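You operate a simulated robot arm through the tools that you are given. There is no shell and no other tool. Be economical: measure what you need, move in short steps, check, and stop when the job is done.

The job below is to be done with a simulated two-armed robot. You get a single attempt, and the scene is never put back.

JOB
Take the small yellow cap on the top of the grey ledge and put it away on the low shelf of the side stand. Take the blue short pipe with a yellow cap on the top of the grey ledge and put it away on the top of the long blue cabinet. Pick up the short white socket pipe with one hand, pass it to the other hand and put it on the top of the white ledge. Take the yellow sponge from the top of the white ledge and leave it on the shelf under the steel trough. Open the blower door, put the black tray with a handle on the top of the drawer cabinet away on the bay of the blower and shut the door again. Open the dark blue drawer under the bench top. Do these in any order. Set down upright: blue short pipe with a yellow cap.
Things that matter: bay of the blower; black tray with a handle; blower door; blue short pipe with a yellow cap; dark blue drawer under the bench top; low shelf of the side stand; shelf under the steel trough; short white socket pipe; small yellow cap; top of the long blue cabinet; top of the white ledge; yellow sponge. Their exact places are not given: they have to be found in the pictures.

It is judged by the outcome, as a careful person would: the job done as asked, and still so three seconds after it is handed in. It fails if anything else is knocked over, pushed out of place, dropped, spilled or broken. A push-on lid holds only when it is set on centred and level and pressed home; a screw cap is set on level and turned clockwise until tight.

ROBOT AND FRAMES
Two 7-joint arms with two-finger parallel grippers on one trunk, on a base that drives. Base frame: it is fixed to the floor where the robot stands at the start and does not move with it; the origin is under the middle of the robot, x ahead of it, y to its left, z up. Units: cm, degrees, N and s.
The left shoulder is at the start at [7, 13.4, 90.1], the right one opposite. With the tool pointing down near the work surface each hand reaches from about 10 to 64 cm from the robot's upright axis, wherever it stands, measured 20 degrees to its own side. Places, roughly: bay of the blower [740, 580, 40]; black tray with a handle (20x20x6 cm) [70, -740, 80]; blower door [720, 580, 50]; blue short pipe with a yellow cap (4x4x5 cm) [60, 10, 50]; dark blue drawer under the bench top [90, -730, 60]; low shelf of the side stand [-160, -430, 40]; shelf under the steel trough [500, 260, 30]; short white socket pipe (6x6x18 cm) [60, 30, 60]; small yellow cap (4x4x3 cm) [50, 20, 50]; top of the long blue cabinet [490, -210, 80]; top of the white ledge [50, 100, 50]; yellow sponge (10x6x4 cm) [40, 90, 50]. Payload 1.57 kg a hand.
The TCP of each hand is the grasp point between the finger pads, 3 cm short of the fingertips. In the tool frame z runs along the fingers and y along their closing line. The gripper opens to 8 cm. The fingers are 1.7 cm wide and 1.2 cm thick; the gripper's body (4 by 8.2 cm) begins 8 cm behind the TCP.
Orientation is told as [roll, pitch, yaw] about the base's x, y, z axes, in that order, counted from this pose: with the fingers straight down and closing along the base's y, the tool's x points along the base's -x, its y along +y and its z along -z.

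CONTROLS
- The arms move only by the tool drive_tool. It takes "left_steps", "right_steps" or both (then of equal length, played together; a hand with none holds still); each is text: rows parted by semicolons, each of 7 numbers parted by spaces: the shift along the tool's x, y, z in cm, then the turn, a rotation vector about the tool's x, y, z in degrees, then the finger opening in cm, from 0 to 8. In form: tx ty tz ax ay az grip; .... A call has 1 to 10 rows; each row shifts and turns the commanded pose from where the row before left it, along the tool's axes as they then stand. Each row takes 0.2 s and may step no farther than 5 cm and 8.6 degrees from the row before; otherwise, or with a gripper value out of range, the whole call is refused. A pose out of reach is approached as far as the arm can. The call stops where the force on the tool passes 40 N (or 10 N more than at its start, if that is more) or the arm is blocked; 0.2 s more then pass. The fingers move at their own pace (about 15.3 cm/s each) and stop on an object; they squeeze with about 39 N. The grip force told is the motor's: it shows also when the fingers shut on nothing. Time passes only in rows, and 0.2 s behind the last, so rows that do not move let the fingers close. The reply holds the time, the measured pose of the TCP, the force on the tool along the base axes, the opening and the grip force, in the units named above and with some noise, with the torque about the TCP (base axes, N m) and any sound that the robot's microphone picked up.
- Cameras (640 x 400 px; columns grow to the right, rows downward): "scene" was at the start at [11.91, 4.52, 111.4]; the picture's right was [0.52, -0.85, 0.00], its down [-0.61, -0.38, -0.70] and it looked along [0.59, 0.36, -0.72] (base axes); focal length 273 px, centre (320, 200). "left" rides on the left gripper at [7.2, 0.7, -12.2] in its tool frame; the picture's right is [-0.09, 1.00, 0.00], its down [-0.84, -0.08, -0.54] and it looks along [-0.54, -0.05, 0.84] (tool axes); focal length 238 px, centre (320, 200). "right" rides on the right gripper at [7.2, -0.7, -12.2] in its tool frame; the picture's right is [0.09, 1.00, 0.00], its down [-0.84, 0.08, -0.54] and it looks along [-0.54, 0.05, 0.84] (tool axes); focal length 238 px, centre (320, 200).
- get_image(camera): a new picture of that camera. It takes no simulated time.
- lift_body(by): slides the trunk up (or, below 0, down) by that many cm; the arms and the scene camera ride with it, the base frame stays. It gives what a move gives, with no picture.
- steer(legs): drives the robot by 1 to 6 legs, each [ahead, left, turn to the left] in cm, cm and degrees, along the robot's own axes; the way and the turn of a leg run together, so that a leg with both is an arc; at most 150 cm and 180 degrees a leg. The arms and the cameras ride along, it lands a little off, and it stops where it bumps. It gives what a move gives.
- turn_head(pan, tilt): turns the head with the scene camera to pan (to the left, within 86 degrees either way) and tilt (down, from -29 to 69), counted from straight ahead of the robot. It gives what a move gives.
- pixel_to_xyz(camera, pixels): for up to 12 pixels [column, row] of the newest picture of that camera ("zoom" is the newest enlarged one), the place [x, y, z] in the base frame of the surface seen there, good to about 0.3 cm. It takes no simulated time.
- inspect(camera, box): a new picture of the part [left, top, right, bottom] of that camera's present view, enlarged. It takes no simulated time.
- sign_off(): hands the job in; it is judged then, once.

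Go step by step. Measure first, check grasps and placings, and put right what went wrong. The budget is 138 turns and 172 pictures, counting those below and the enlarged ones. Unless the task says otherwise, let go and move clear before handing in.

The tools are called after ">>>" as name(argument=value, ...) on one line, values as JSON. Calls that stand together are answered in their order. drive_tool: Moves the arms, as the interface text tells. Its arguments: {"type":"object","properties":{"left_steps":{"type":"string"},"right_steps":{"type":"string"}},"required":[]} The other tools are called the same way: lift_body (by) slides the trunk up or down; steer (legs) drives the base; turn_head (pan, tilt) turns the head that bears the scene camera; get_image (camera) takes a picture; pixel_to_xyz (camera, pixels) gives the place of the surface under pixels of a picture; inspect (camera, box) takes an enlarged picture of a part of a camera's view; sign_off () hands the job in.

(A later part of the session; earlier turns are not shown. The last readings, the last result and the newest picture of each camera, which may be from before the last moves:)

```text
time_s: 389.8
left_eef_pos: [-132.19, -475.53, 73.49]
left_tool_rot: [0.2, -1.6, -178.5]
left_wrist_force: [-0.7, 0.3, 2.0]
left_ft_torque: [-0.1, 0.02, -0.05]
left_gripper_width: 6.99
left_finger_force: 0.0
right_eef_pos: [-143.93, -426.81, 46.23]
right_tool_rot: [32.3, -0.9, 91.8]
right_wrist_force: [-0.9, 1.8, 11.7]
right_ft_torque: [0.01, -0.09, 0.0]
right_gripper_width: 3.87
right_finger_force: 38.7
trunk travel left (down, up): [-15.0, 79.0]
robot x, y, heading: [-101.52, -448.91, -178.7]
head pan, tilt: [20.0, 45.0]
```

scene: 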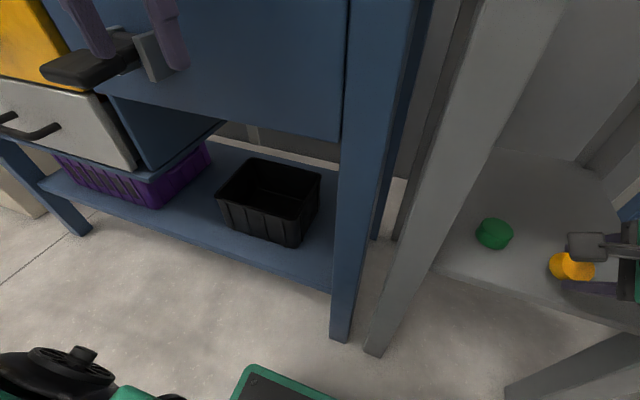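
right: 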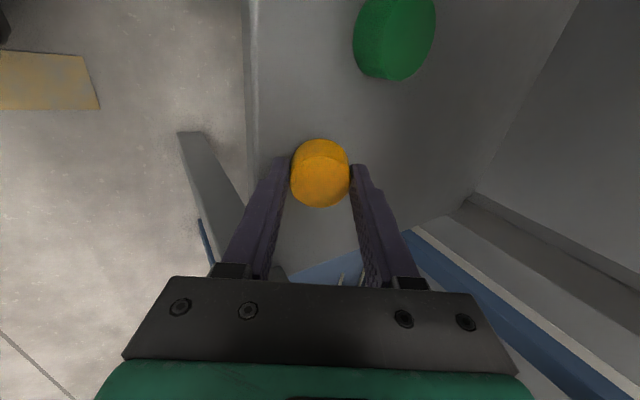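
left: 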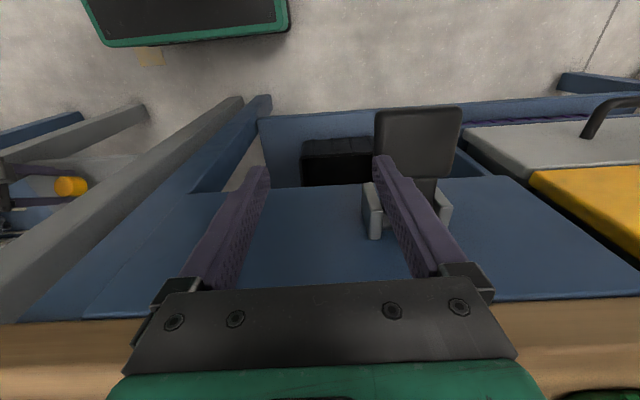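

Contact at 11.7 N. I open gently and withdraw along the fingers.

>>> drive_tool(right_steps="0 0 -0.1 0 0 0 4.2; 0 0 -0.1 0 0 0 4.6; 0 0 -0.2 0 0 0 5.2; 0 0 -1 0 0 0 5.8; 0 0 -1.5 0 0 0 6.5; 0 0 -2 0 0 0 7; 0 0 -2.5 0 0 0 7; 0 0 0 0 0 0 7")

>>> get_image(camera="right")

>>> get_image(camera="scene")

```text
time_s: 391.6
left_eef_pos: [-132.26, -475.51, 73.51]
left_tool_rot: [0.2, -1.6, -178.4]
left_wrist_force: [0.2, -0.3, 2.6]
left_ft_torque: [-0.13, -0.06, -0.02]
left_gripper_width: 7.02
left_finger_force: 0.2
right_eef_pos: [-140.1, -426.8, 52.36]
right_tool_rot: [32.0, -0.9, 91.8]
right_wrist_force: [0.3, -0.9, 0.6]
right_ft_torque: [-0.04, 0.01, -0.03]
right_gripper_width: 6.99
right_finger_force: 0.1
trunk travel left (down, up): [-15.0, 79.0]
robot x, y, heading: [-101.86, -448.96, -179.0]
head pan, tilt: [20.0, 45.0]
```

```text
54 pictures are left
```

right: 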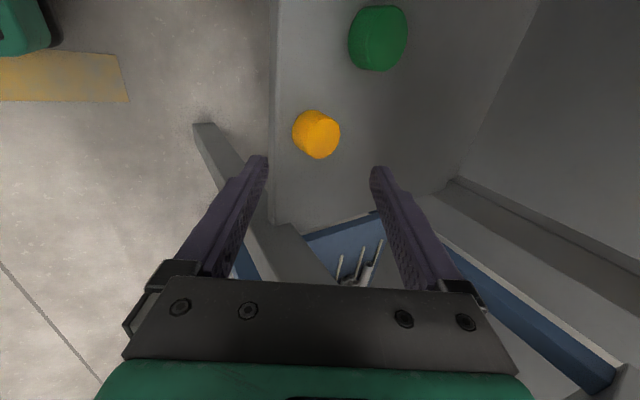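

```text
53 pictures are left
```

scene: 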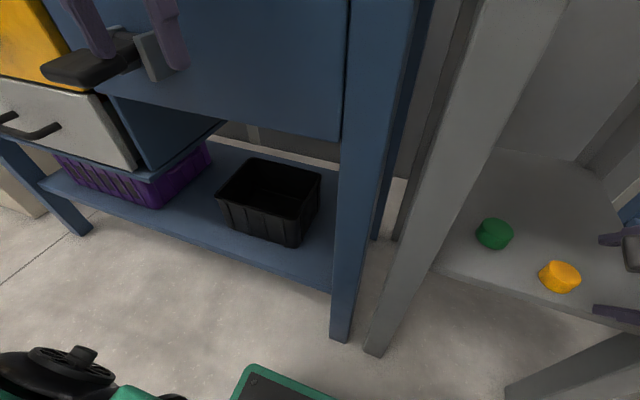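

The cap sits flat on the low shelf beside the green knob. I raise off the clamp, back out, level the right hand and turn toward the drawer cabinet.

>>> lift_body(by=4)

>>> steer(legs=[[-32, 0, 0]])

>>> drive_tool(right_steps="0 0 0 8 0 0 8; 0 0 0 8 0 0 8; 0 0 0 8 0 0 8; 0 0 0 8 0 0 8; 0 0 0 0 0 0 8")

>>> lift_body(by=30)

>>> steer(legs=[[0, 0, 89]])

>>> turn_head(pan=25, tilt=20)

>>> get_image(camera="scene")

```text
time_s: 392.4
left_eef_pos: [-132.34, -475.46, 77.6]
left_tool_rot: [0.2, -1.6, -178.4]
left_wrist_force: [0.2, -0.1, 0.3]
left_ft_torque: [-0.01, 0.02, 0.01]
left_gripper_width: 7.0
left_finger_force: 0.1
right_eef_pos: [-140.13, -426.79, 56.42]
right_tool_rot: [32.0, -0.8, 91.8]
right_wrist_force: [0.3, -0.2, 0.5]
right_ft_torque: [0.01, -0.02, -0.06]
right_gripper_width: 7.0
right_finger_force: 0.1
trunk travel left (down, up): [-19.0, 75.0]
robot x, y, heading: [-101.76, -448.58, -178.9]
head pan, tilt: [20.0, 45.0]
```

```text
time_s: 394.5
left_eef_pos: [-100.23, -474.76, 77.52]
left_tool_rot: [0.1, -1.4, -178.4]
left_wrist_force: [0.2, 0.0, 0.9]
left_ft_torque: [-0.01, -0.02, -0.02]
left_gripper_width: 6.98
left_finger_force: 0.0
right_eef_pos: [-108.07, -426.12, 56.43]
right_tool_rot: [32.0, -0.8, 91.8]
right_wrist_force: [0.4, 0.3, -0.5]
right_ft_torque: [0.0, 0.02, -0.02]
right_gripper_width: 6.99
right_finger_force: 0.1
trunk travel left (down, up): [-19.0, 75.0]
robot x, y, heading: [-69.41, -448.22, -179.1]
head pan, tilt: [20.0, 45.0]
```

```text
time_s: 395.7
left_eef_pos: [-100.21, -474.73, 77.48]
left_tool_rot: [0.2, -1.5, -178.6]
left_wrist_force: [0.1, -0.5, 0.0]
left_ft_torque: [0.01, 0.0, 0.0]
left_gripper_width: 7.01
left_finger_force: 0.0
right_eef_pos: [-108.02, -426.03, 56.31]
right_tool_rot: [0.0, -0.8, 91.7]
right_wrist_force: [-0.2, 0.4, -0.5]
right_ft_torque: [0.01, 0.0, 0.01]
right_gripper_width: 7.98
right_finger_force: 0.0
trunk travel left (down, up): [-19.0, 75.0]
robot x, y, heading: [-69.66, -447.9, -178.8]
head pan, tilt: [20.0, 45.0]
```

```text
time_s: 398.7
left_eef_pos: [-100.17, -474.76, 107.62]
left_tool_rot: [0.2, -1.5, -178.5]
left_wrist_force: [-0.9, 0.6, 0.1]
left_ft_torque: [-0.02, 0.01, -0.01]
left_gripper_width: 6.98
left_finger_force: 0.1
right_eef_pos: [-107.94, -426.15, 86.43]
right_tool_rot: [0.1, -0.8, 91.7]
right_wrist_force: [0.6, 0.8, -0.4]
right_ft_torque: [-0.01, -0.03, 0.02]
right_gripper_width: 8.0
right_finger_force: 0.1
trunk travel left (down, up): [-49.0, 45.0]
robot x, y, heading: [-69.14, -447.98, -179.0]
head pan, tilt: [20.0, 45.0]
```

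```text
time_s: 402.9
left_eef_pos: [-42.81, -478.79, 107.46]
left_tool_rot: [0.2, -1.4, -88.4]
left_wrist_force: [-0.4, -0.9, 1.3]
left_ft_torque: [0.01, -0.03, 0.01]
left_gripper_width: 7.01
left_finger_force: 0.1
right_eef_pos: [-91.45, -486.6, 86.36]
right_tool_rot: [0.0, -0.8, -178.3]
right_wrist_force: [-0.7, 0.5, 0.3]
right_ft_torque: [0.01, -0.01, 0.02]
right_gripper_width: 7.99
right_finger_force: 0.0
trunk travel left (down, up): [-49.0, 45.0]
robot x, y, heading: [-69.32, -448.19, -88.9]
head pan, tilt: [20.0, 45.0]
```

```text
time_s: 403.8
left_eef_pos: [-42.7, -478.74, 107.53]
left_tool_rot: [0.2, -1.5, -88.3]
left_wrist_force: [-0.7, -1.4, -0.1]
left_ft_torque: [0.03, 0.0, -0.01]
left_gripper_width: 6.98
left_finger_force: 0.1
right_eef_pos: [-91.45, -486.56, 86.35]
right_tool_rot: [0.0, -0.7, -178.2]
right_wrist_force: [1.4, 0.0, -0.6]
right_ft_torque: [0.0, -0.02, 0.04]
right_gripper_width: 7.99
right_finger_force: 0.0
trunk travel left (down, up): [-49.0, 45.0]
robot x, y, heading: [-69.43, -448.25, -88.6]
head pan, tilt: [25.0, 20.0]
```

```text
52 pictures are left
```

scene: 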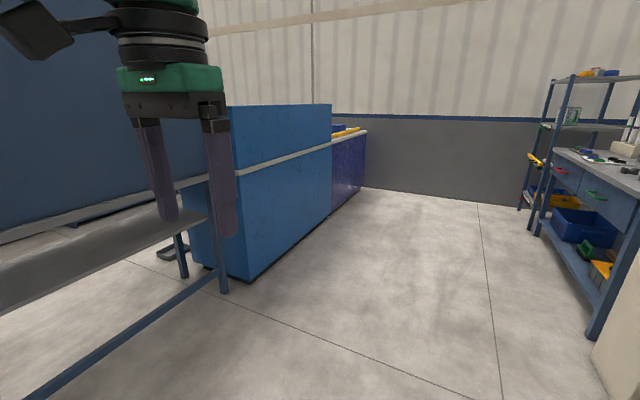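

The dark cabinet at (350,165) is my candidate for the drawer cabinet. I drive past the blue unit and face it.

>>> steer(legs=[[150, 0, 0], [125, 0, 0], [0, 0, 89]])

>>> turn_head(pan=0, tilt=28)

>>> get_image(camera="scene")

```text
time_s: 421.1
left_eef_pos: [-32.99, -698.18, 107.59]
left_tool_rot: [0.1, -1.4, 1.8]
left_wrist_force: [-0.7, 0.7, 0.4]
left_ft_torque: [0.01, 0.0, -0.01]
left_gripper_width: 7.0
left_finger_force: 0.0
right_eef_pos: [-24.99, -746.87, 86.39]
right_tool_rot: [0.0, -0.8, -88.1]
right_wrist_force: [-0.4, 0.7, 0.8]
right_ft_torque: [0.02, 0.01, -0.01]
right_gripper_width: 8.0
right_finger_force: 0.0
trunk travel left (down, up): [-49.0, 45.0]
robot x, y, heading: [-63.36, -725.03, 1.8]
head pan, tilt: [25.0, 20.0]
```

```text
time_s: 422.0
left_eef_pos: [-32.93, -698.28, 107.59]
left_tool_rot: [0.2, -1.5, 1.9]
left_wrist_force: [0.1, -1.0, 0.3]
left_ft_torque: [0.01, -0.01, 0.0]
left_gripper_width: 6.99
left_finger_force: 0.1
right_eef_pos: [-25.02, -746.83, 86.33]
right_tool_rot: [0.0, -0.8, -88.1]
right_wrist_force: [0.3, 0.2, 0.0]
right_ft_torque: [-0.01, -0.01, 0.01]
right_gripper_width: 8.01
right_finger_force: 0.0
trunk travel left (down, up): [-49.0, 45.0]
robot x, y, heading: [-63.46, -725.29, 1.1]
head pan, tilt: [0.0, 28.0]
```

```text
51 pictures are left
```

scene: 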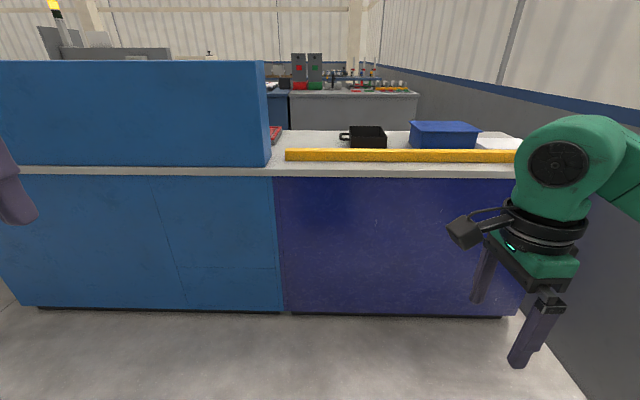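

I am looking at the back of the bench. The black tray is at (365,137), with a yellow bar behind it, so I measure the positions to plan the approach from the far side.

>>> pixel_to_xyz(camera="scene", pixels=[[365, 128], [350, 138], [383, 130], [366, 147], [343, 135], [290, 300], [400, 168], [520, 165], [445, 130], [300, 133], [350, 95], [335, 125]])

>>> inspect(camera="scene", box=[260, 100, 500, 180])

```text
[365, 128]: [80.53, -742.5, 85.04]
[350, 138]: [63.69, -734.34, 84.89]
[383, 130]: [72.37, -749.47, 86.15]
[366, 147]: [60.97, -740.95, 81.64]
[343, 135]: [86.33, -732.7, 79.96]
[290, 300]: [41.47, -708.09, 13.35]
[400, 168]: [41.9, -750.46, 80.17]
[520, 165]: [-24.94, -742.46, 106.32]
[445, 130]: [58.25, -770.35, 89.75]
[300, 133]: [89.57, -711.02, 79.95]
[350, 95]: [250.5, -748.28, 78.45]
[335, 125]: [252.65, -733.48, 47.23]
```

```text
2.67 times, centred on (380, 140) of scene
```

zoom: 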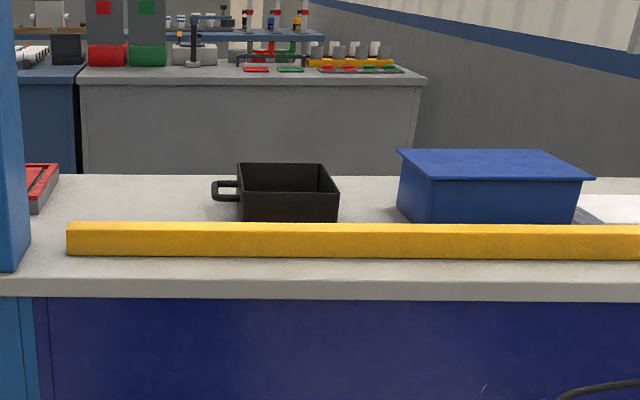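

The bench front must face east (x≈95), with an aisle there. I drive around via the corridor at y≈−350 and down x≈165.

>>> steer(legs=[[0, 0, 89], [150, 0, 0], [150, 0, 0], [75, 0, 0], [0, 0, -90]])

>>> steer(legs=[[150, 0, 0], [78, 0, 0], [0, 0, -90], [100, 0, 0]])

>>> turn_head(pan=-15, tilt=20)

>>> get_image(camera="scene")

```text
time_s: 447.6
left_eef_pos: [-34.45, -324.16, 107.49]
left_tool_rot: [0.3, -1.6, 1.8]
left_wrist_force: [0.4, 0.3, -0.3]
left_ft_torque: [0.0, -0.02, 0.02]
left_gripper_width: 7.01
left_finger_force: 0.1
right_eef_pos: [-26.43, -372.82, 86.49]
right_tool_rot: [0.0, -0.8, -88.0]
right_wrist_force: [0.7, -0.2, 0.7]
right_ft_torque: [-0.02, -0.03, 0.01]
right_gripper_width: 8.0
right_finger_force: 0.1
trunk travel left (down, up): [-49.0, 45.0]
robot x, y, heading: [-65.13, -350.75, 1.3]
head pan, tilt: [0.0, 28.0]
```

```text
time_s: 467.5
left_eef_pos: [189.6, -479.43, 107.61]
left_tool_rot: [0.2, -1.5, -89.7]
left_wrist_force: [-0.2, 0.4, 0.1]
left_ft_torque: [0.01, 0.02, 0.01]
left_gripper_width: 7.0
left_finger_force: 0.1
right_eef_pos: [140.76, -486.25, 86.27]
right_tool_rot: [0.1, -0.8, -179.5]
right_wrist_force: [-0.5, 0.1, 0.0]
right_ft_torque: [-0.01, 0.01, -0.02]
right_gripper_width: 8.01
right_finger_force: 0.0
trunk travel left (down, up): [-49.0, 45.0]
robot x, y, heading: [163.74, -448.51, -90.1]
head pan, tilt: [0.0, 28.0]
```

```text
time_s: 468.3
left_eef_pos: [189.66, -479.59, 107.52]
left_tool_rot: [0.2, -1.5, -89.7]
left_wrist_force: [-0.3, 0.5, 0.0]
left_ft_torque: [0.02, -0.03, -0.01]
left_gripper_width: 6.99
left_finger_force: 0.0
right_eef_pos: [140.94, -486.19, 86.42]
right_tool_rot: [0.1, -0.8, -179.5]
right_wrist_force: [-0.4, 0.5, 0.2]
right_ft_torque: [0.0, -0.02, 0.02]
right_gripper_width: 8.0
right_finger_force: 0.1
trunk travel left (down, up): [-49.0, 45.0]
robot x, y, heading: [163.83, -448.15, -90.3]
head pan, tilt: [-15.0, 20.0]
```

```text
49 pictures are left
```

scene: 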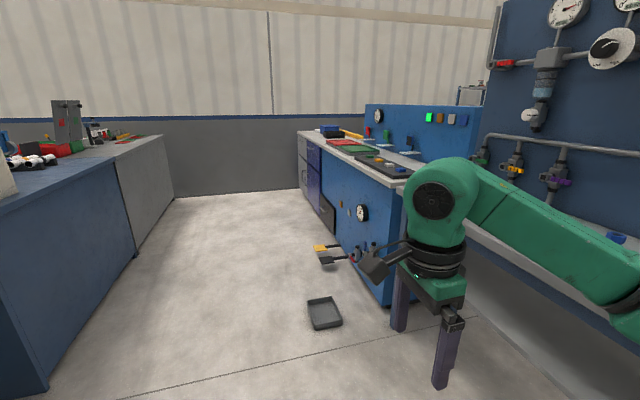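

Aisle view: a drip tray on the floor at (325,312) and pipe handles at (325,252) to avoid. The drawer unit is at (310,170).

>>> pixel_to_xyz(camera="scene", pixels=[[310, 305], [340, 325], [320, 248], [310, 185], [318, 175], [303, 150], [135, 250], [330, 215], [328, 132], [120, 190]])

>>> steer(legs=[[0, 18, 0], [150, 0, 0], [135, 0, 0], [0, 0, -90]])

>>> turn_head(pan=0, tilt=35)

>>> get_image(camera="scene")

```text
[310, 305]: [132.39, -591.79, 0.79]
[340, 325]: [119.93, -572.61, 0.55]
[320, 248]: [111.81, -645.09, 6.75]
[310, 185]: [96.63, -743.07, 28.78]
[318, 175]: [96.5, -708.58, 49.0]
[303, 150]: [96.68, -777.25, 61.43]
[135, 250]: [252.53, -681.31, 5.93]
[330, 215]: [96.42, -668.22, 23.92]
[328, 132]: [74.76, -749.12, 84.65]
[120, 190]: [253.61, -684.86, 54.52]
```

```text
time_s: 487.0
left_eef_pos: [156.04, -758.78, 107.42]
left_tool_rot: [0.2, -1.6, -178.0]
left_wrist_force: [-0.5, -0.6, 0.5]
left_ft_torque: [-0.02, 0.02, -0.03]
left_gripper_width: 6.99
left_finger_force: 0.1
right_eef_pos: [147.8, -710.17, 86.37]
right_tool_rot: [0.0, -0.7, 92.2]
right_wrist_force: [0.2, 0.5, 0.5]
right_ft_torque: [-0.02, -0.01, -0.02]
right_gripper_width: 7.99
right_finger_force: 0.1
trunk travel left (down, up): [-49.0, 45.0]
robot x, y, heading: [186.47, -732.08, -178.4]
head pan, tilt: [-15.0, 20.0]
```

```text
time_s: 487.7
left_eef_pos: [155.91, -758.9, 107.43]
left_tool_rot: [0.1, -1.6, -178.1]
left_wrist_force: [-0.3, 1.1, -0.4]
left_ft_torque: [0.01, 0.03, -0.05]
left_gripper_width: 6.99
left_finger_force: 0.0
right_eef_pos: [147.73, -710.19, 86.3]
right_tool_rot: [0.0, -0.8, 92.3]
right_wrist_force: [0.9, 0.2, 0.1]
right_ft_torque: [0.01, 0.01, 0.0]
right_gripper_width: 8.0
right_finger_force: 0.0
trunk travel left (down, up): [-49.0, 45.0]
robot x, y, heading: [186.76, -731.83, -178.3]
head pan, tilt: [0.0, 35.0]
```

```text
48 pictures are left
```

scene: 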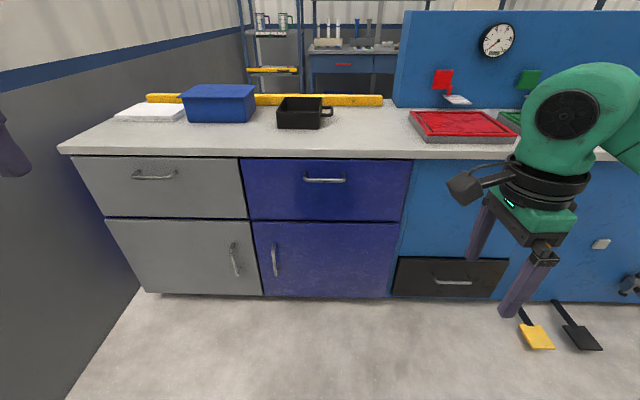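

The dark blue drawer's handle is at (325,180) and the tray at (303,112), with its handle at (327,112). I measure both closely.

>>> inspect(camera="scene", box=[230, 70, 430, 230])

>>> pixel_to_xyz(camera="scene", pixels=[[325, 179], [310, 180], [340, 180], [325, 190], [325, 150], [325, 157], [290, 98], [280, 125], [320, 125], [330, 110], [303, 130], [321, 100]])

```text
2.50 times, centred on (330, 150) of scene
```

zoom: 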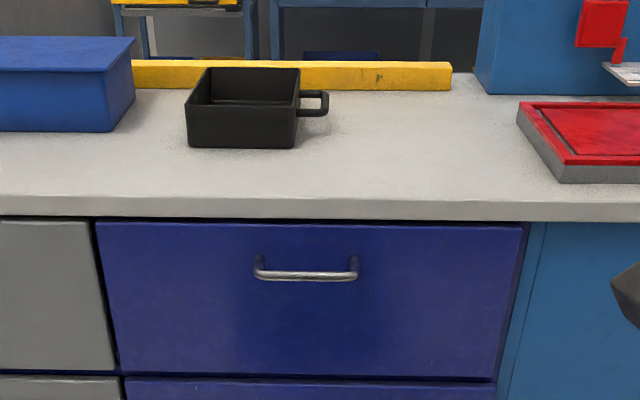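

```text
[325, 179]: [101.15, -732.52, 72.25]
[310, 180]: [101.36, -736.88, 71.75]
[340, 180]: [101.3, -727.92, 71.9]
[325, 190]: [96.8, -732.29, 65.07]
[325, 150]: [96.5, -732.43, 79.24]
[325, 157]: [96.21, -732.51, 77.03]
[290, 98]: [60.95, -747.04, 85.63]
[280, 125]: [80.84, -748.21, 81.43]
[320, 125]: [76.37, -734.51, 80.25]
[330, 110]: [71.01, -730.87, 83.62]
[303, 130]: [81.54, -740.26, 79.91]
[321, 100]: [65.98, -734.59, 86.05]
```

The drawer's bar handle is at (101.2, −732.5, 72), about 4 cm off the face. The tray must come first, since the open drawer would block it. I turn the left hand 90° to pinch the tray's near wall.

>>> drive_tool(left_steps="-2 0 0 0 0 -8.6 7; -2 0 0 0 0 -8.6 7; 0 0 0 0 0 -8.6 7; 0 0 0 0 0 -8.6 7; 0 0 0 0 0 -8.6 7; 0 0 0 0 0 -8.6 7; 0 0 0 0 0 -8.6 7; 0 0 0 0 0 -8.6 7; 0 0 0 0 0 -8.6 7; 0 0 0 0 0 -8.6 7")

>>> drive_tool(left_steps="0 0 0 1.5 0 -4 7; 0 0 0 0 0 0 7")

```text
time_s: 489.9
left_eef_pos: [152.2, -759.17, 107.41]
left_tool_rot: [-1.7, -0.2, -91.8]
left_wrist_force: [-0.8, 0.2, 0.2]
left_ft_torque: [0.01, -0.01, -0.01]
left_gripper_width: 7.0
left_finger_force: 0.0
right_eef_pos: [147.74, -710.18, 86.37]
right_tool_rot: [0.0, -0.8, 92.4]
right_wrist_force: [0.4, 0.3, -0.2]
right_ft_torque: [0.01, -0.01, 0.03]
right_gripper_width: 7.98
right_finger_force: 0.0
trunk travel left (down, up): [-49.0, 45.0]
robot x, y, heading: [186.56, -732.02, -178.3]
head pan, tilt: [0.0, 35.0]
```

```text
time_s: 490.5
left_eef_pos: [152.04, -759.22, 107.51]
left_tool_rot: [-3.0, -0.1, -87.8]
left_wrist_force: [-0.1, 0.7, -0.5]
left_ft_torque: [-0.02, 0.01, 0.01]
left_gripper_width: 6.98
left_finger_force: 0.1
right_eef_pos: [147.72, -710.18, 86.42]
right_tool_rot: [0.0, -0.8, 92.3]
right_wrist_force: [-0.8, 0.1, -0.4]
right_ft_torque: [0.01, 0.01, 0.01]
right_gripper_width: 8.0
right_finger_force: 0.1
trunk travel left (down, up): [-49.0, 45.0]
robot x, y, heading: [186.63, -731.9, -178.1]
head pan, tilt: [0.0, 35.0]
```

I level the left hand, extend it forward and lower it, and raise the right hand clear of the counter.

>>> drive_tool(left_steps="0 0 0 -3 0 2.2 7; 0 -4.5 0 0 0 0 7; 0 -4.5 0 0 0 0 7; 0 -4.5 0 0 0 0 7; 0 0 4 0 0 0 5; 0 0 4 0 0 0 5; 0 0 4 0 0 0 5; 0 0 0 0 0 0 5", right_steps="0 0 -4.5 0 0 0 8; 0 0 -4.5 0 0 0 8; 0 0 -4.5 0 0 0 8; 0 0 -4.5 0 0 0 8; 0 0 0 0 0 0 8; 0 0 0 0 0 0 8; 0 0 0 0 0 0 8; 0 0 0 0 0 0 8")

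>>> steer(legs=[[0, -18.5, -1.8], [45, 0, 0]])

>>> get_image(camera="left")

>>> get_image(camera="scene")

```text
time_s: 492.3
left_eef_pos: [141.32, -759.4, 90.22]
left_tool_rot: [0.0, -0.3, -90.2]
left_wrist_force: [0.2, 0.1, -0.6]
left_ft_torque: [0.0, 0.01, 0.0]
left_gripper_width: 5.0
left_finger_force: 0.1
left hand out of reach, approached as far as the arm can: row 1, 2, 3, 4
right_eef_pos: [147.97, -710.34, 104.63]
right_tool_rot: [0.0, -0.8, 92.3]
right_wrist_force: [-0.4, -0.8, 0.0]
right_ft_torque: [-0.04, 0.01, 0.02]
right_gripper_width: 8.0
right_finger_force: 0.0
trunk travel left (down, up): [-49.0, 45.0]
robot x, y, heading: [186.62, -731.85, -178.4]
head pan, tilt: [0.0, 35.0]
```

```text
time_s: 496.2
left_eef_pos: [95.75, -740.13, 90.24]
left_tool_rot: [0.1, -0.3, -91.3]
left_wrist_force: [0.7, 0.1, 0.0]
left_ft_torque: [0.01, -0.01, -0.05]
left_gripper_width: 4.98
left_finger_force: 0.0
right_eef_pos: [103.25, -691.22, 104.72]
right_tool_rot: [0.0, -0.7, 91.3]
right_wrist_force: [-0.1, 0.2, -0.7]
right_ft_torque: [0.02, 0.0, 0.01]
right_gripper_width: 7.98
right_finger_force: 0.1
trunk travel left (down, up): [-49.0, 45.0]
robot x, y, heading: [141.43, -713.27, -179.3]
head pan, tilt: [0.0, 35.0]
```

```text
46 pictures are left
```

left: 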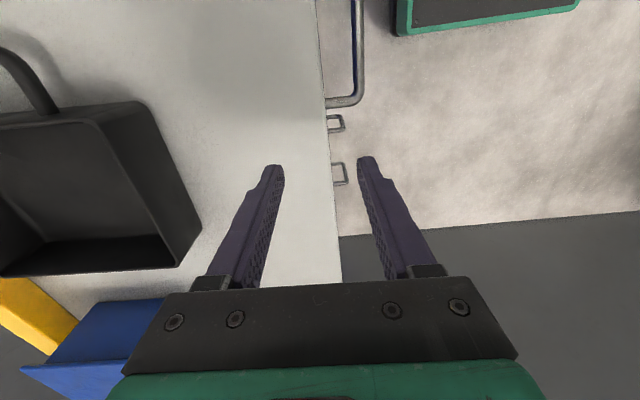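

```text
45 pictures are left
```

scene: 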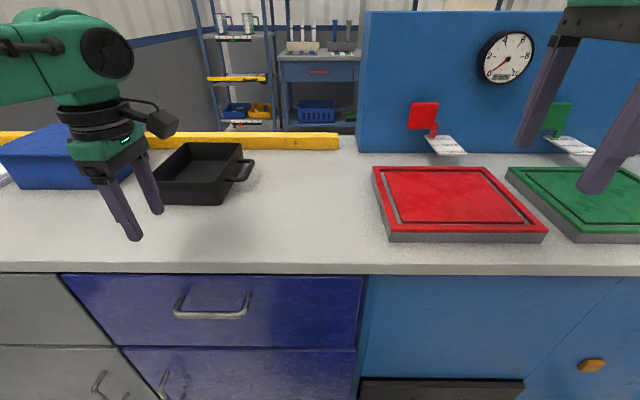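

The tray's near wall shows at (140–200, 100–250) in the left view. I measure it.

>>> pixel_to_xyz(camera="left", pixels=[[140, 103], [172, 180], [180, 260], [150, 130], [150, 185], [188, 200], [110, 112], [60, 200]])

>>> pixel_to_xyz(camera="scene", pixels=[[162, 178], [225, 180], [190, 178], [195, 195], [210, 165], [243, 165], [187, 143], [240, 145]])

```text
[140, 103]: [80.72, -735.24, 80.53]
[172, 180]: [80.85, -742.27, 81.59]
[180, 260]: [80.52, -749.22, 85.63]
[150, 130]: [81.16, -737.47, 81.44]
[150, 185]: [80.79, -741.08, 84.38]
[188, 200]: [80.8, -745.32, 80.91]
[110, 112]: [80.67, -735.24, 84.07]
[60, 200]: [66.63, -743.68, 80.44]
```

```text
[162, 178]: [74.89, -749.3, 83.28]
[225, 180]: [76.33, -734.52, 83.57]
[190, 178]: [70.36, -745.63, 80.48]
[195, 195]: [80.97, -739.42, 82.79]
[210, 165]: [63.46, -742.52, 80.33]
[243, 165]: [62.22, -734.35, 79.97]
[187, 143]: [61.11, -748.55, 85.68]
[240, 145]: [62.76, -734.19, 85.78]
```

Near wall at x≈80.6, rim z≈85.8. I drive forward 15.2 with the tips just above the rim and then descend.

>>> steer(legs=[[15.2, 1.5, 0.3]])

>>> get_image(camera="left")

```text
time_s: 497.6
left_eef_pos: [80.39, -741.92, 90.18]
left_tool_rot: [-0.1, -0.2, -91.1]
left_wrist_force: [0.4, -0.7, -0.4]
left_ft_torque: [0.0, -0.01, -0.04]
left_gripper_width: 5.01
left_finger_force: 0.0
right_eef_pos: [87.74, -692.95, 104.61]
right_tool_rot: [0.0, -0.9, 91.4]
right_wrist_force: [-0.8, 0.9, -0.6]
right_ft_torque: [0.04, 0.0, -0.01]
right_gripper_width: 8.0
right_finger_force: 0.0
trunk travel left (down, up): [-49.0, 45.0]
robot x, y, heading: [126.47, -715.02, -179.6]
head pan, tilt: [0.0, 35.0]
```

```text
44 pictures are left
```

left: 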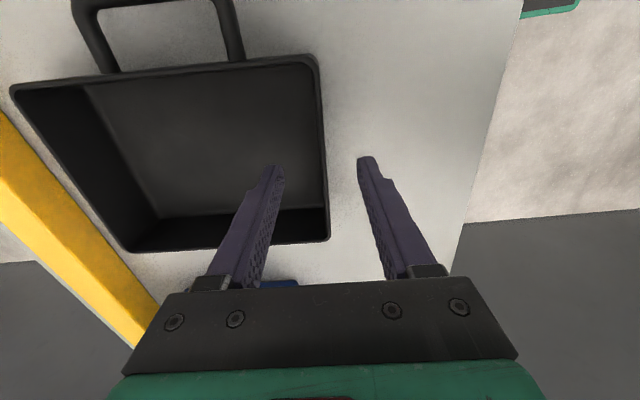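

The fingers straddle the near wall at (322,150). I descend 6 cm, grip, and lift 10 cm.

>>> drive_tool(left_steps="0 0 3 0 0 0 5; 0 0 3 0 0 0 5; 0 0 0 0 0 0 3; 0 0 0 0 0 0 0; 0 0 0 0 0 0 0; 0 0 -2 0 0 0 0; 0 0 -3 0 0 0 0; 0 0 -4 0 0 0 0; 0 0 0 0 0 0 0")

>>> get_image(camera="scene")

```text
time_s: 499.6
left_eef_pos: [80.56, -741.89, 93.04]
left_tool_rot: [0.0, -0.3, -91.2]
left_wrist_force: [-0.6, -0.1, -2.0]
left_ft_torque: [-0.01, -0.26, -0.02]
left_gripper_width: 0.4
left_finger_force: 24.5
right_eef_pos: [87.86, -693.06, 104.59]
right_tool_rot: [0.1, -1.0, 91.4]
right_wrist_force: [0.0, 0.2, 0.2]
right_ft_torque: [0.0, 0.01, 0.0]
right_gripper_width: 7.98
right_finger_force: 0.1
trunk travel left (down, up): [-49.0, 45.0]
robot x, y, heading: [126.48, -715.35, -179.0]
head pan, tilt: [0.0, 35.0]
```

```text
43 pictures are left
```

scene: 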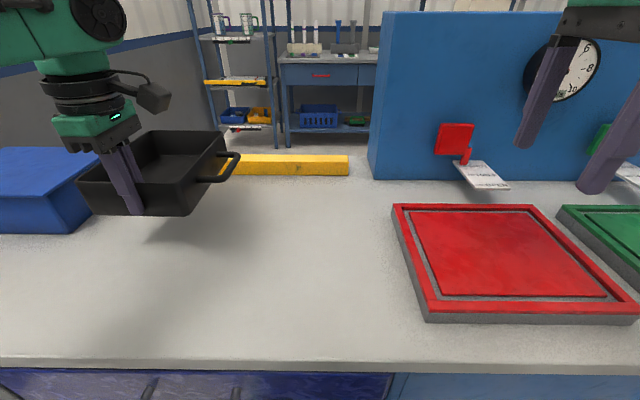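

The tray is lifted and level. I raise it a bit more, back away, and bring the right hand over the drawer handle.

>>> drive_tool(left_steps="0 0 -4 0 0 0 0; 0 0 -4 0 0 0 0; 0 0 0 0 0 0 0")

>>> steer(legs=[[-20, 0, 0], [0, 39.5, -1], [6, 0, 0]])

>>> get_image(camera="right")

>>> get_image(camera="scene")

```text
time_s: 500.4
left_eef_pos: [80.76, -741.85, 101.26]
left_tool_rot: [0.0, -0.2, -91.2]
left_wrist_force: [-0.2, 0.3, -2.7]
left_ft_torque: [-0.04, -0.18, 0.01]
left_gripper_width: 0.37
left_finger_force: 24.9
right_eef_pos: [87.85, -692.92, 104.62]
right_tool_rot: [-0.1, -0.8, 91.3]
right_wrist_force: [0.6, -0.6, -0.1]
right_ft_torque: [0.01, 0.03, 0.03]
right_gripper_width: 8.02
right_finger_force: 0.0
trunk travel left (down, up): [-49.0, 45.0]
robot x, y, heading: [126.03, -714.95, -179.2]
head pan, tilt: [0.0, 35.0]
```

```text
time_s: 504.6
left_eef_pos: [94.57, -779.07, 101.1]
left_tool_rot: [0.0, -0.3, -92.2]
left_wrist_force: [0.7, -0.1, -2.1]
left_ft_torque: [0.03, -0.23, 0.01]
left_gripper_width: 0.41
left_finger_force: 24.5
right_eef_pos: [102.52, -730.35, 104.67]
right_tool_rot: [0.1, -0.8, 90.3]
right_wrist_force: [0.5, 0.4, -0.9]
right_ft_torque: [-0.04, -0.04, 0.0]
right_gripper_width: 8.01
right_finger_force: 0.0
trunk travel left (down, up): [-49.0, 45.0]
robot x, y, heading: [140.64, -753.47, 179.6]
head pan, tilt: [0.0, 35.0]
```

```text
42 pictures are left
```

right: 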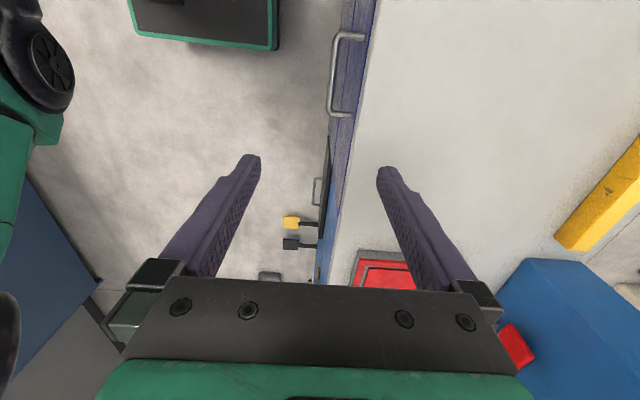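

```text
41 pictures are left
```

scene: 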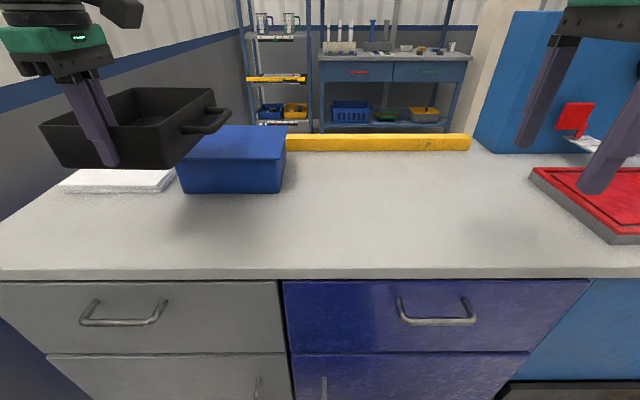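

The handle bar is at (332,80) in the right view. I align and descend with the fingers opened 4.6 around the bar.

>>> pixel_to_xyz(camera="right", pixels=[[331, 75], [330, 95], [333, 55], [340, 130]])

>>> drive_tool(right_steps="2.1 1.1 0 0 0 0 4.6; 0 0 4.5 0 0 0 4.6; 0 0 4.5 0 0 0 4.6; 0 0 4.5 0 0 0 4.6; 0 0 4.5 0 0 0 4.6; 0 0 4 0 0 0 4.6; 0 0 0 0 0 0 4.6")

>>> get_image(camera="right")

```text
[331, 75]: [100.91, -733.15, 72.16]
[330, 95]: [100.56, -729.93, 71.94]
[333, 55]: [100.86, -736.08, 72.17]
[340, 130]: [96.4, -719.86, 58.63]
```

```text
time_s: 506.1
left_eef_pos: [94.57, -779.03, 101.14]
left_tool_rot: [0.1, -0.2, -92.1]
left_wrist_force: [0.2, -0.9, -1.8]
left_ft_torque: [-0.01, -0.23, 0.0]
left_gripper_width: 0.36
left_finger_force: 24.7
right_eef_pos: [101.7, -732.27, 82.55]
right_tool_rot: [0.2, -0.8, 90.3]
right_wrist_force: [0.3, 0.6, -0.4]
right_ft_torque: [0.01, 0.04, 0.01]
right_gripper_width: 4.58
right_finger_force: 0.0
trunk travel left (down, up): [-49.0, 45.0]
robot x, y, heading: [140.39, -752.9, 179.8]
head pan, tilt: [0.0, 35.0]
```

```text
40 pictures are left
```

right: 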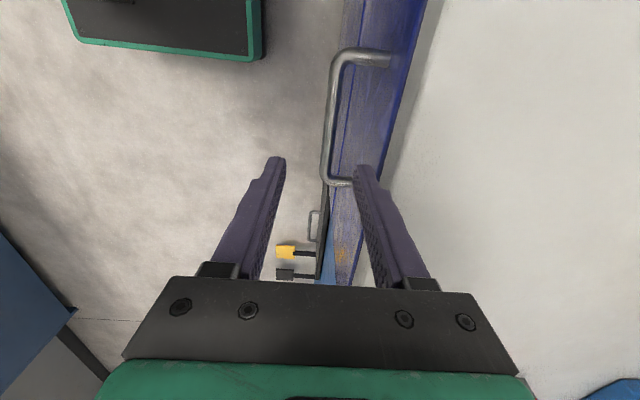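

Bar between the fingers at x≈100.9. I descend 9.2 more and close.

>>> drive_tool(right_steps="0 0.2 4.5 0 0 0 4.6; 0 0.2 4.7 0 0 0 4.6; 0 0 0 0 0 0 4.6; 0 0 0 0 0 0 2; 0 0 0 0 0 0 0; 0 0 0 0 0 0 0")

>>> get_image(camera="right")

```text
time_s: 507.6
left_eef_pos: [94.67, -779.15, 101.1]
left_tool_rot: [-0.1, -0.1, -92.1]
left_wrist_force: [1.0, -0.5, -2.7]
left_ft_torque: [-0.01, -0.24, 0.02]
left_gripper_width: 0.39
left_finger_force: 24.6
right_eef_pos: [100.94, -732.28, 73.44]
right_tool_rot: [0.0, -0.8, 90.3]
right_wrist_force: [0.5, -1.2, -0.6]
right_ft_torque: [-0.38, 0.07, 0.24]
right_gripper_width: 1.28
right_finger_force: 29.9
trunk travel left (down, up): [-49.0, 45.0]
robot x, y, heading: [140.12, -753.28, 179.8]
head pan, tilt: [0.0, 35.0]
```

```text
39 pictures are left
```

right: 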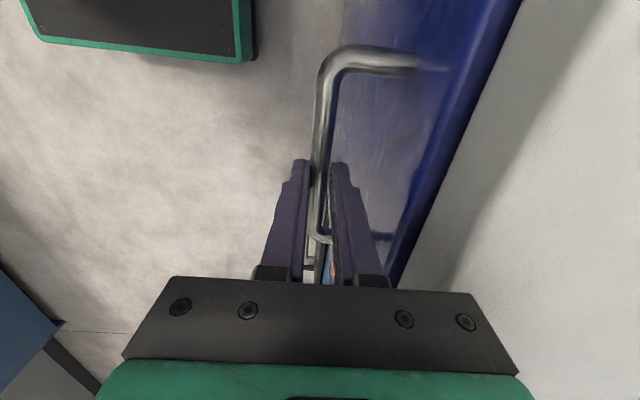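

The handle is gripped (1.28). I pull the drawer by driving backward 28 cm.

>>> steer(legs=[[-28, 0, 0]])

>>> get_image(camera="scene")

```text
time_s: 509.5
left_eef_pos: [122.38, -779.05, 101.17]
left_tool_rot: [0.0, -0.3, -91.9]
left_wrist_force: [0.5, 0.6, -1.9]
left_ft_torque: [0.02, -0.22, 0.01]
left_gripper_width: 0.39
left_finger_force: 24.3
right_eef_pos: [128.54, -732.2, 73.4]
right_tool_rot: [0.1, -0.8, 90.5]
right_wrist_force: [-0.4, 14.7, 1.8]
right_ft_torque: [0.87, 0.06, 0.09]
right_gripper_width: 1.27
right_finger_force: 29.4
trunk travel left (down, up): [-49.0, 45.0]
robot x, y, heading: [168.05, -753.4, 180.1]
head pan, tilt: [0.0, 35.0]
```

```text
38 pictures are left
```

scene: 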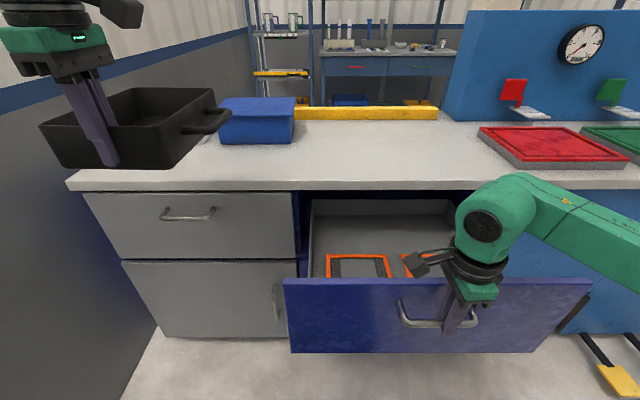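

The drawer is open 27 cm. I pull a little more to have it clearly open and then release.

>>> steer(legs=[[-9, 0, 0]])

>>> drive_tool(right_steps="0 0 0 0 0 0 2; 0 0 0 0 0 0 4.4; 0 0 0 0 0 0 4.4; 0 0 -4 0 0 0 4.4; 0 0 -4.5 0 0 0 4.4; 0 0 -4.5 0 0 0 4.4; 0 0 -4.5 0 0 0 4.4; 0 0 -4.5 0 0 0 4.4; 0 0 -4.5 0 0 0 4.4")

>>> get_image(camera="scene")

```text
time_s: 510.6
left_eef_pos: [129.01, -779.26, 101.21]
left_tool_rot: [0.1, -0.2, -92.0]
left_wrist_force: [-1.2, -0.1, -1.9]
left_ft_torque: [-0.01, -0.23, -0.01]
left_gripper_width: 0.38
left_finger_force: 24.4
right_eef_pos: [134.58, -732.1, 73.42]
right_tool_rot: [1.5, -0.9, 90.2]
right_wrist_force: [1.4, 3.0, 4.1]
right_ft_torque: [-0.32, -0.01, 0.34]
right_gripper_width: 1.27
right_finger_force: 29.7
trunk travel left (down, up): [-49.0, 45.0]
robot x, y, heading: [174.38, -753.26, 179.9]
head pan, tilt: [0.0, 35.0]
stopped in leg 1: the force on the tool passed its limit (the readings are from after the stop); the commanded pose is now the measured one
```

```text
time_s: 512.5
left_eef_pos: [129.1, -779.38, 101.2]
left_tool_rot: [0.0, -0.1, -92.1]
left_wrist_force: [0.0, -0.6, -2.4]
left_ft_torque: [0.01, -0.21, 0.02]
left_gripper_width: 0.37
left_finger_force: 24.2
right_eef_pos: [135.25, -732.58, 100.13]
right_tool_rot: [1.5, -0.8, 90.2]
right_wrist_force: [-0.3, -0.3, -0.2]
right_ft_torque: [0.03, 0.02, -0.01]
right_gripper_width: 4.41
right_finger_force: 0.1
trunk travel left (down, up): [-49.0, 45.0]
robot x, y, heading: [174.54, -753.13, 179.8]
head pan, tilt: [0.0, 35.0]
```

```text
37 pictures are left
```

scene: 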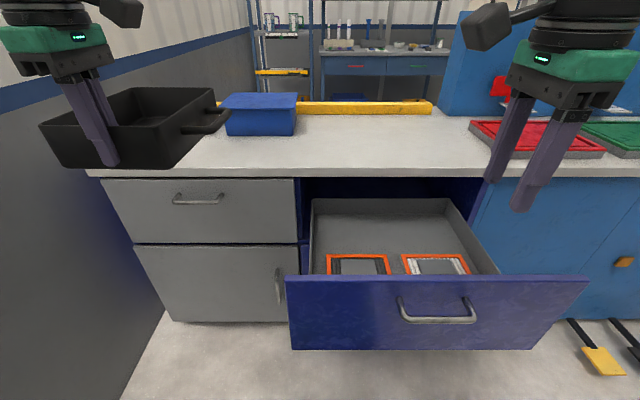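

The drawer is fully open to its stop. Now I carry the tray toward the blower: back off, north up the aisle, and turn east.

>>> steer(legs=[[-15, 0, 0], [0, 0, -90], [150, 0, 0], [150, 0, 0], [103, 0, 0], [0, 0, -90]])

```text
time_s: 540.4
left_eef_pos: [212.94, -325.92, 101.17]
left_tool_rot: [-0.1, -0.2, 91.3]
left_wrist_force: [0.0, 0.7, -2.1]
left_ft_torque: [0.03, 0.22, 0.05]
left_gripper_width: 0.4
left_finger_force: 24.9
right_eef_pos: [209.46, -372.92, 100.14]
right_tool_rot: [1.5, -0.8, -86.5]
right_wrist_force: [-0.1, -1.1, -0.7]
right_ft_torque: [0.0, 0.02, 0.03]
right_gripper_width: 4.4
right_finger_force: 0.0
trunk travel left (down, up): [-49.0, 45.0]
robot x, y, heading: [168.72, -354.79, 3.4]
head pan, tilt: [0.0, 35.0]
```

At (169,−355). I correct the heading, go east to x≈600, and turn north.

>>> steer(legs=[[0, 0, -3.4], [150, 0, 0], [150, 0, 0], [132, 0, 0], [0, 0, 90]])

```text
time_s: 565.4
left_eef_pos: [574.23, -311.09, 101.18]
left_tool_rot: [0.1, -0.2, 179.3]
left_wrist_force: [-0.5, 0.0, -2.1]
left_ft_torque: [-0.18, 0.03, -0.02]
left_gripper_width: 0.4
left_finger_force: 24.8
right_eef_pos: [621.15, -316.25, 100.16]
right_tool_rot: [1.5, -0.9, 1.5]
right_wrist_force: [0.4, -0.8, 0.2]
right_ft_torque: [-0.01, 0.0, 0.0]
right_gripper_width: 4.38
right_finger_force: 0.1
trunk travel left (down, up): [-49.0, 45.0]
robot x, y, heading: [601.27, -356.25, 91.2]
head pan, tilt: [0.0, 35.0]
```

>>> steer(legs=[[150, 0, -1.2], [150, 0, 0], [150, 0, 0], [150, 0, 0], [150, 0, 0], [50, 0, 0]])

>>> turn_head(pan=-45, tilt=20)

>>> get_image(camera="scene")

```text
time_s: 603.4
left_eef_pos: [579.23, 486.55, 101.22]
left_tool_rot: [-0.1, -0.2, 177.6]
left_wrist_force: [-0.3, -0.2, -3.5]
left_ft_torque: [-0.2, 0.04, 0.05]
left_gripper_width: 0.37
left_finger_force: 24.7
right_eef_pos: [625.96, 479.98, 99.97]
right_tool_rot: [1.5, -1.0, -0.3]
right_wrist_force: [0.0, 0.4, -0.4]
right_ft_torque: [-0.05, 0.03, 0.02]
right_gripper_width: 4.4
right_finger_force: 0.2
trunk travel left (down, up): [-49.0, 45.0]
robot x, y, heading: [605.11, 440.71, 89.6]
head pan, tilt: [0.0, 35.0]
```

```text
time_s: 604.5
left_eef_pos: [579.13, 486.48, 101.1]
left_tool_rot: [-0.1, -0.2, 177.6]
left_wrist_force: [-0.9, 0.2, -2.4]
left_ft_torque: [-0.22, 0.02, 0.01]
left_gripper_width: 0.39
left_finger_force: 24.9
right_eef_pos: [625.97, 480.0, 100.05]
right_tool_rot: [1.6, -0.9, -0.3]
right_wrist_force: [0.4, 0.7, -0.6]
right_ft_torque: [0.02, 0.0, 0.01]
right_gripper_width: 4.38
right_finger_force: 0.1
trunk travel left (down, up): [-49.0, 45.0]
robot x, y, heading: [604.96, 440.72, 89.3]
head pan, tilt: [-45.0, 20.0]
```

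```text
36 pictures are left
```

scene: 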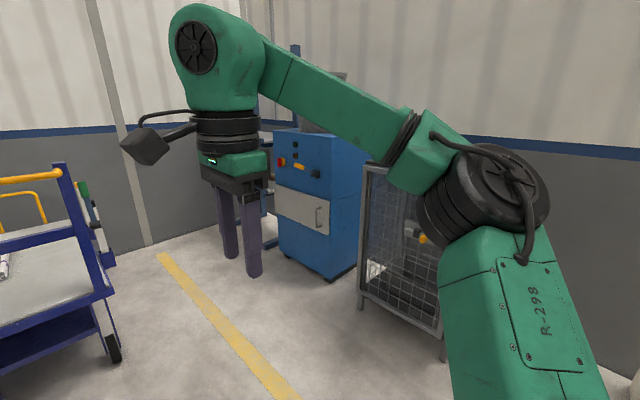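

The blower is the blue box at (310,190). Its steel door has a vertical handle at (320,217). I measure the door and the cart.

>>> inspect(camera="scene", box=[230, 120, 390, 290])

>>> pixel_to_xyz(camera="scene", pixels=[[280, 190], [278, 213], [328, 203], [327, 233], [320, 215], [318, 206], [322, 226], [276, 140], [110, 345], [65, 170], [325, 275], [360, 295]])

```text
2.35 times, centred on (310, 205) of scene
```

zoom: 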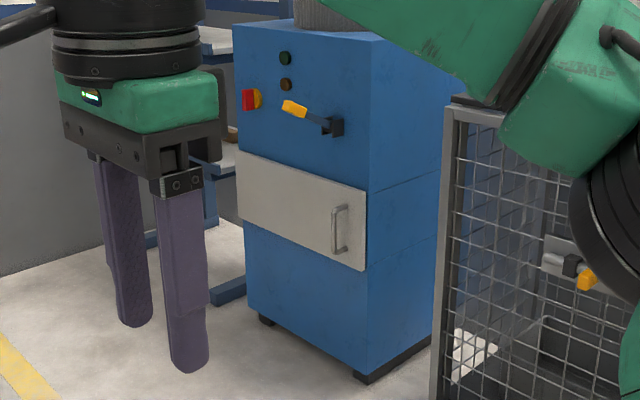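

```text
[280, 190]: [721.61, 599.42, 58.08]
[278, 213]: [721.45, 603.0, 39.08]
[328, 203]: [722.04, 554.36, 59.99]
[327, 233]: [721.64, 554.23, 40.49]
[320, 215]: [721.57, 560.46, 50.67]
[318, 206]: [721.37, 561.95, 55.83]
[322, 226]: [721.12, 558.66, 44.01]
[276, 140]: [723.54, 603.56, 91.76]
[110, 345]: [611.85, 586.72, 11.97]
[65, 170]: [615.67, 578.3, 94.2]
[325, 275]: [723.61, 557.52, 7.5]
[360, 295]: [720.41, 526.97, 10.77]
```

Door: x≈721.5, y 554–603, z 39–60, with its handle at y≈560 on the right and the hinge on the left. I set the right hand to yaw 0 and tilt it 45°, then turn to face the blower and approach.

>>> drive_tool(right_steps="0 0 0 0 0 -8.6 6; 0 0 0 0 0 -8.6 6; 0 0 0 0 0 -8.6 6; 0 0 0 0 0 -8.6 6; 0 0 0 0 0 -8.6 6; 0 0 0 0 0 -8.6 6; 0 0 0 0 0 -8.6 6; 0 0 0 0 0 -8.6 6; 0 0 0 0 0 -8.6 6; 0 0 0 0 0 -8.6 6")

>>> drive_tool(right_steps="0 0 0 0 0 -3.6 6; 0 0 0 0 -7.5 0 6; 0 0 0 0 -7.5 0 6; 0 0 0 0 -7.5 0 6; 0 0 0 0 -7.5 0 6; 0 0 0 0 -7.5 0 6; 0 0 0 0 -7.5 0 6; 0 0 0 0 0 0 6")

>>> steer(legs=[[0, 0, -89.3], [45, 0, 0], [0, 138, 0]])

>>> turn_head(pan=0, tilt=40)

>>> get_image(camera="scene")

```text
time_s: 606.7
left_eef_pos: [579.19, 486.44, 101.13]
left_tool_rot: [0.0, -0.3, 177.7]
left_wrist_force: [-1.0, 0.8, -1.9]
left_ft_torque: [-0.2, 0.02, 0.02]
left_gripper_width: 0.37
left_finger_force: 24.3
right_eef_pos: [625.91, 479.94, 100.07]
right_tool_rot: [-0.7, -1.5, 85.8]
right_wrist_force: [-0.3, -0.4, 0.6]
right_ft_torque: [0.02, -0.01, 0.01]
right_gripper_width: 6.01
right_finger_force: 0.1
trunk travel left (down, up): [-49.0, 45.0]
robot x, y, heading: [605.06, 440.49, 89.5]
head pan, tilt: [-45.0, 20.0]
```

```text
time_s: 608.5
left_eef_pos: [579.21, 486.49, 101.18]
left_tool_rot: [0.0, -0.2, 177.6]
left_wrist_force: [0.2, 0.3, -2.0]
left_ft_torque: [-0.19, -0.01, 0.0]
left_gripper_width: 0.39
left_finger_force: 25.0
right_eef_pos: [625.91, 479.95, 100.1]
right_tool_rot: [-1.4, -46.6, 90.3]
right_wrist_force: [0.3, -0.4, 0.1]
right_ft_torque: [-0.04, -0.03, -0.02]
right_gripper_width: 5.99
right_finger_force: 0.0
trunk travel left (down, up): [-49.0, 45.0]
robot x, y, heading: [605.09, 440.61, 89.5]
head pan, tilt: [-45.0, 20.0]
```

```text
time_s: 621.5
left_eef_pos: [696.58, 604.61, 101.17]
left_tool_rot: [-0.1, -0.2, 88.4]
left_wrist_force: [-0.5, -0.4, -2.6]
left_ft_torque: [0.02, 0.22, 0.03]
left_gripper_width: 0.38
left_finger_force: 24.4
right_eef_pos: [690.53, 557.84, 100.19]
right_tool_rot: [-1.4, -46.4, 1.1]
right_wrist_force: [-0.6, 0.0, 0.8]
right_ft_torque: [-0.01, -0.02, 0.02]
right_gripper_width: 6.01
right_finger_force: 0.0
trunk travel left (down, up): [-49.0, 45.0]
robot x, y, heading: [650.93, 578.22, 0.5]
head pan, tilt: [-45.0, 20.0]
```

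```text
time_s: 622.7
left_eef_pos: [696.47, 604.63, 101.15]
left_tool_rot: [0.0, -0.2, 88.4]
left_wrist_force: [0.4, 0.3, -1.7]
left_ft_torque: [-0.01, 0.23, -0.01]
left_gripper_width: 0.37
left_finger_force: 24.6
right_eef_pos: [690.64, 557.87, 100.06]
right_tool_rot: [-1.4, -46.5, 1.2]
right_wrist_force: [-0.1, -0.2, -0.7]
right_ft_torque: [-0.01, -0.03, 0.04]
right_gripper_width: 6.01
right_finger_force: 0.1
trunk travel left (down, up): [-49.0, 45.0]
robot x, y, heading: [651.01, 578.23, 0.7]
head pan, tilt: [0.0, 40.0]
```

```text
34 pictures are left
```

scene: 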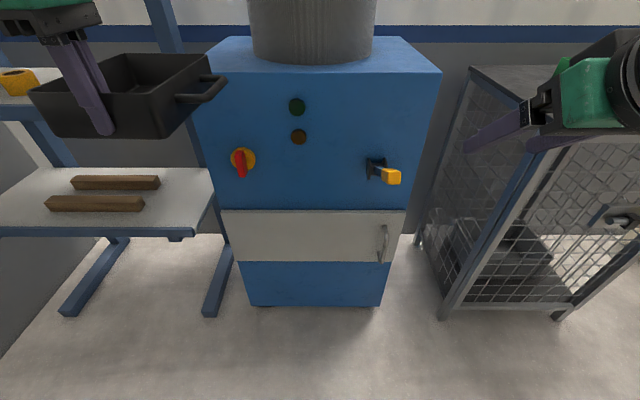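

The handle is at (382,244) and a lever sticks out above it at (388,173). I measure both.

>>> pixel_to_xyz(camera="scene", pixels=[[380, 232], [381, 245], [379, 257], [391, 178], [376, 168], [240, 165], [225, 240], [400, 240], [316, 240]])

>>> inspect(camera="scene", box=[350, 150, 420, 280])

>>> drive_tool(right_steps="3 0 3 -1.4 0 0 5; 3 0 3 0 0 0 5; 3 0 3 0 0 0 5; 3 0 3 0 0 0 5; 3 0 3 0 0 0 5; 3 0 3 0 0 0 5; 3 0 3 0 0 0 5; 3 0 3 0 0 0 5; 3 0 3 0 0 0 5; 3 0 3 0 0 0 5")

```text
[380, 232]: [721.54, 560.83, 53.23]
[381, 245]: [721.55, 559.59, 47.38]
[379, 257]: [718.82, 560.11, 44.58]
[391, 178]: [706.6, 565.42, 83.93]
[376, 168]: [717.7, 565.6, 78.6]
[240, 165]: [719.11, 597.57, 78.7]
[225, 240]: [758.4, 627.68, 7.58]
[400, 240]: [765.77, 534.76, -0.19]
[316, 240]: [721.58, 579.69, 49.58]
```

```text
3.08 times, centred on (385, 215) of scene
```

zoom: 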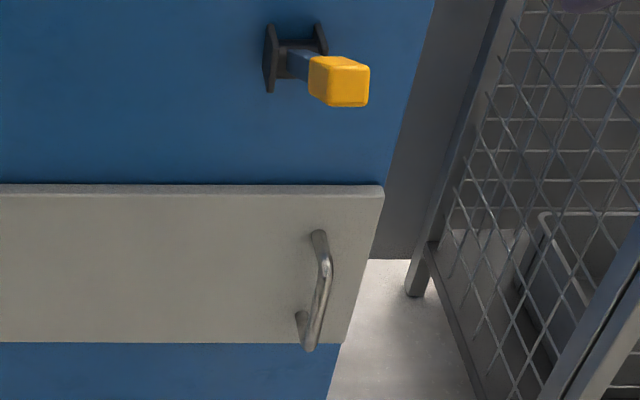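

```text
time_s: 624.9
left_eef_pos: [696.55, 604.52, 101.19]
left_tool_rot: [0.0, -0.3, 88.4]
left_wrist_force: [0.2, 0.8, -1.8]
left_ft_torque: [-0.04, 0.21, -0.01]
left_gripper_width: 0.4
left_finger_force: 24.6
right_eef_pos: [692.14, 557.69, 62.13]
right_tool_rot: [0.1, -46.6, 1.1]
right_wrist_force: [0.7, -0.6, -0.4]
right_ft_torque: [0.04, 0.02, -0.02]
right_gripper_width: 4.99
right_finger_force: 0.1
right hand out of reach, approached as far as the arm can: row 6, 7
trunk travel left (down, up): [-49.0, 45.0]
robot x, y, heading: [650.94, 578.09, 0.3]
head pan, tilt: [0.0, 40.0]
```

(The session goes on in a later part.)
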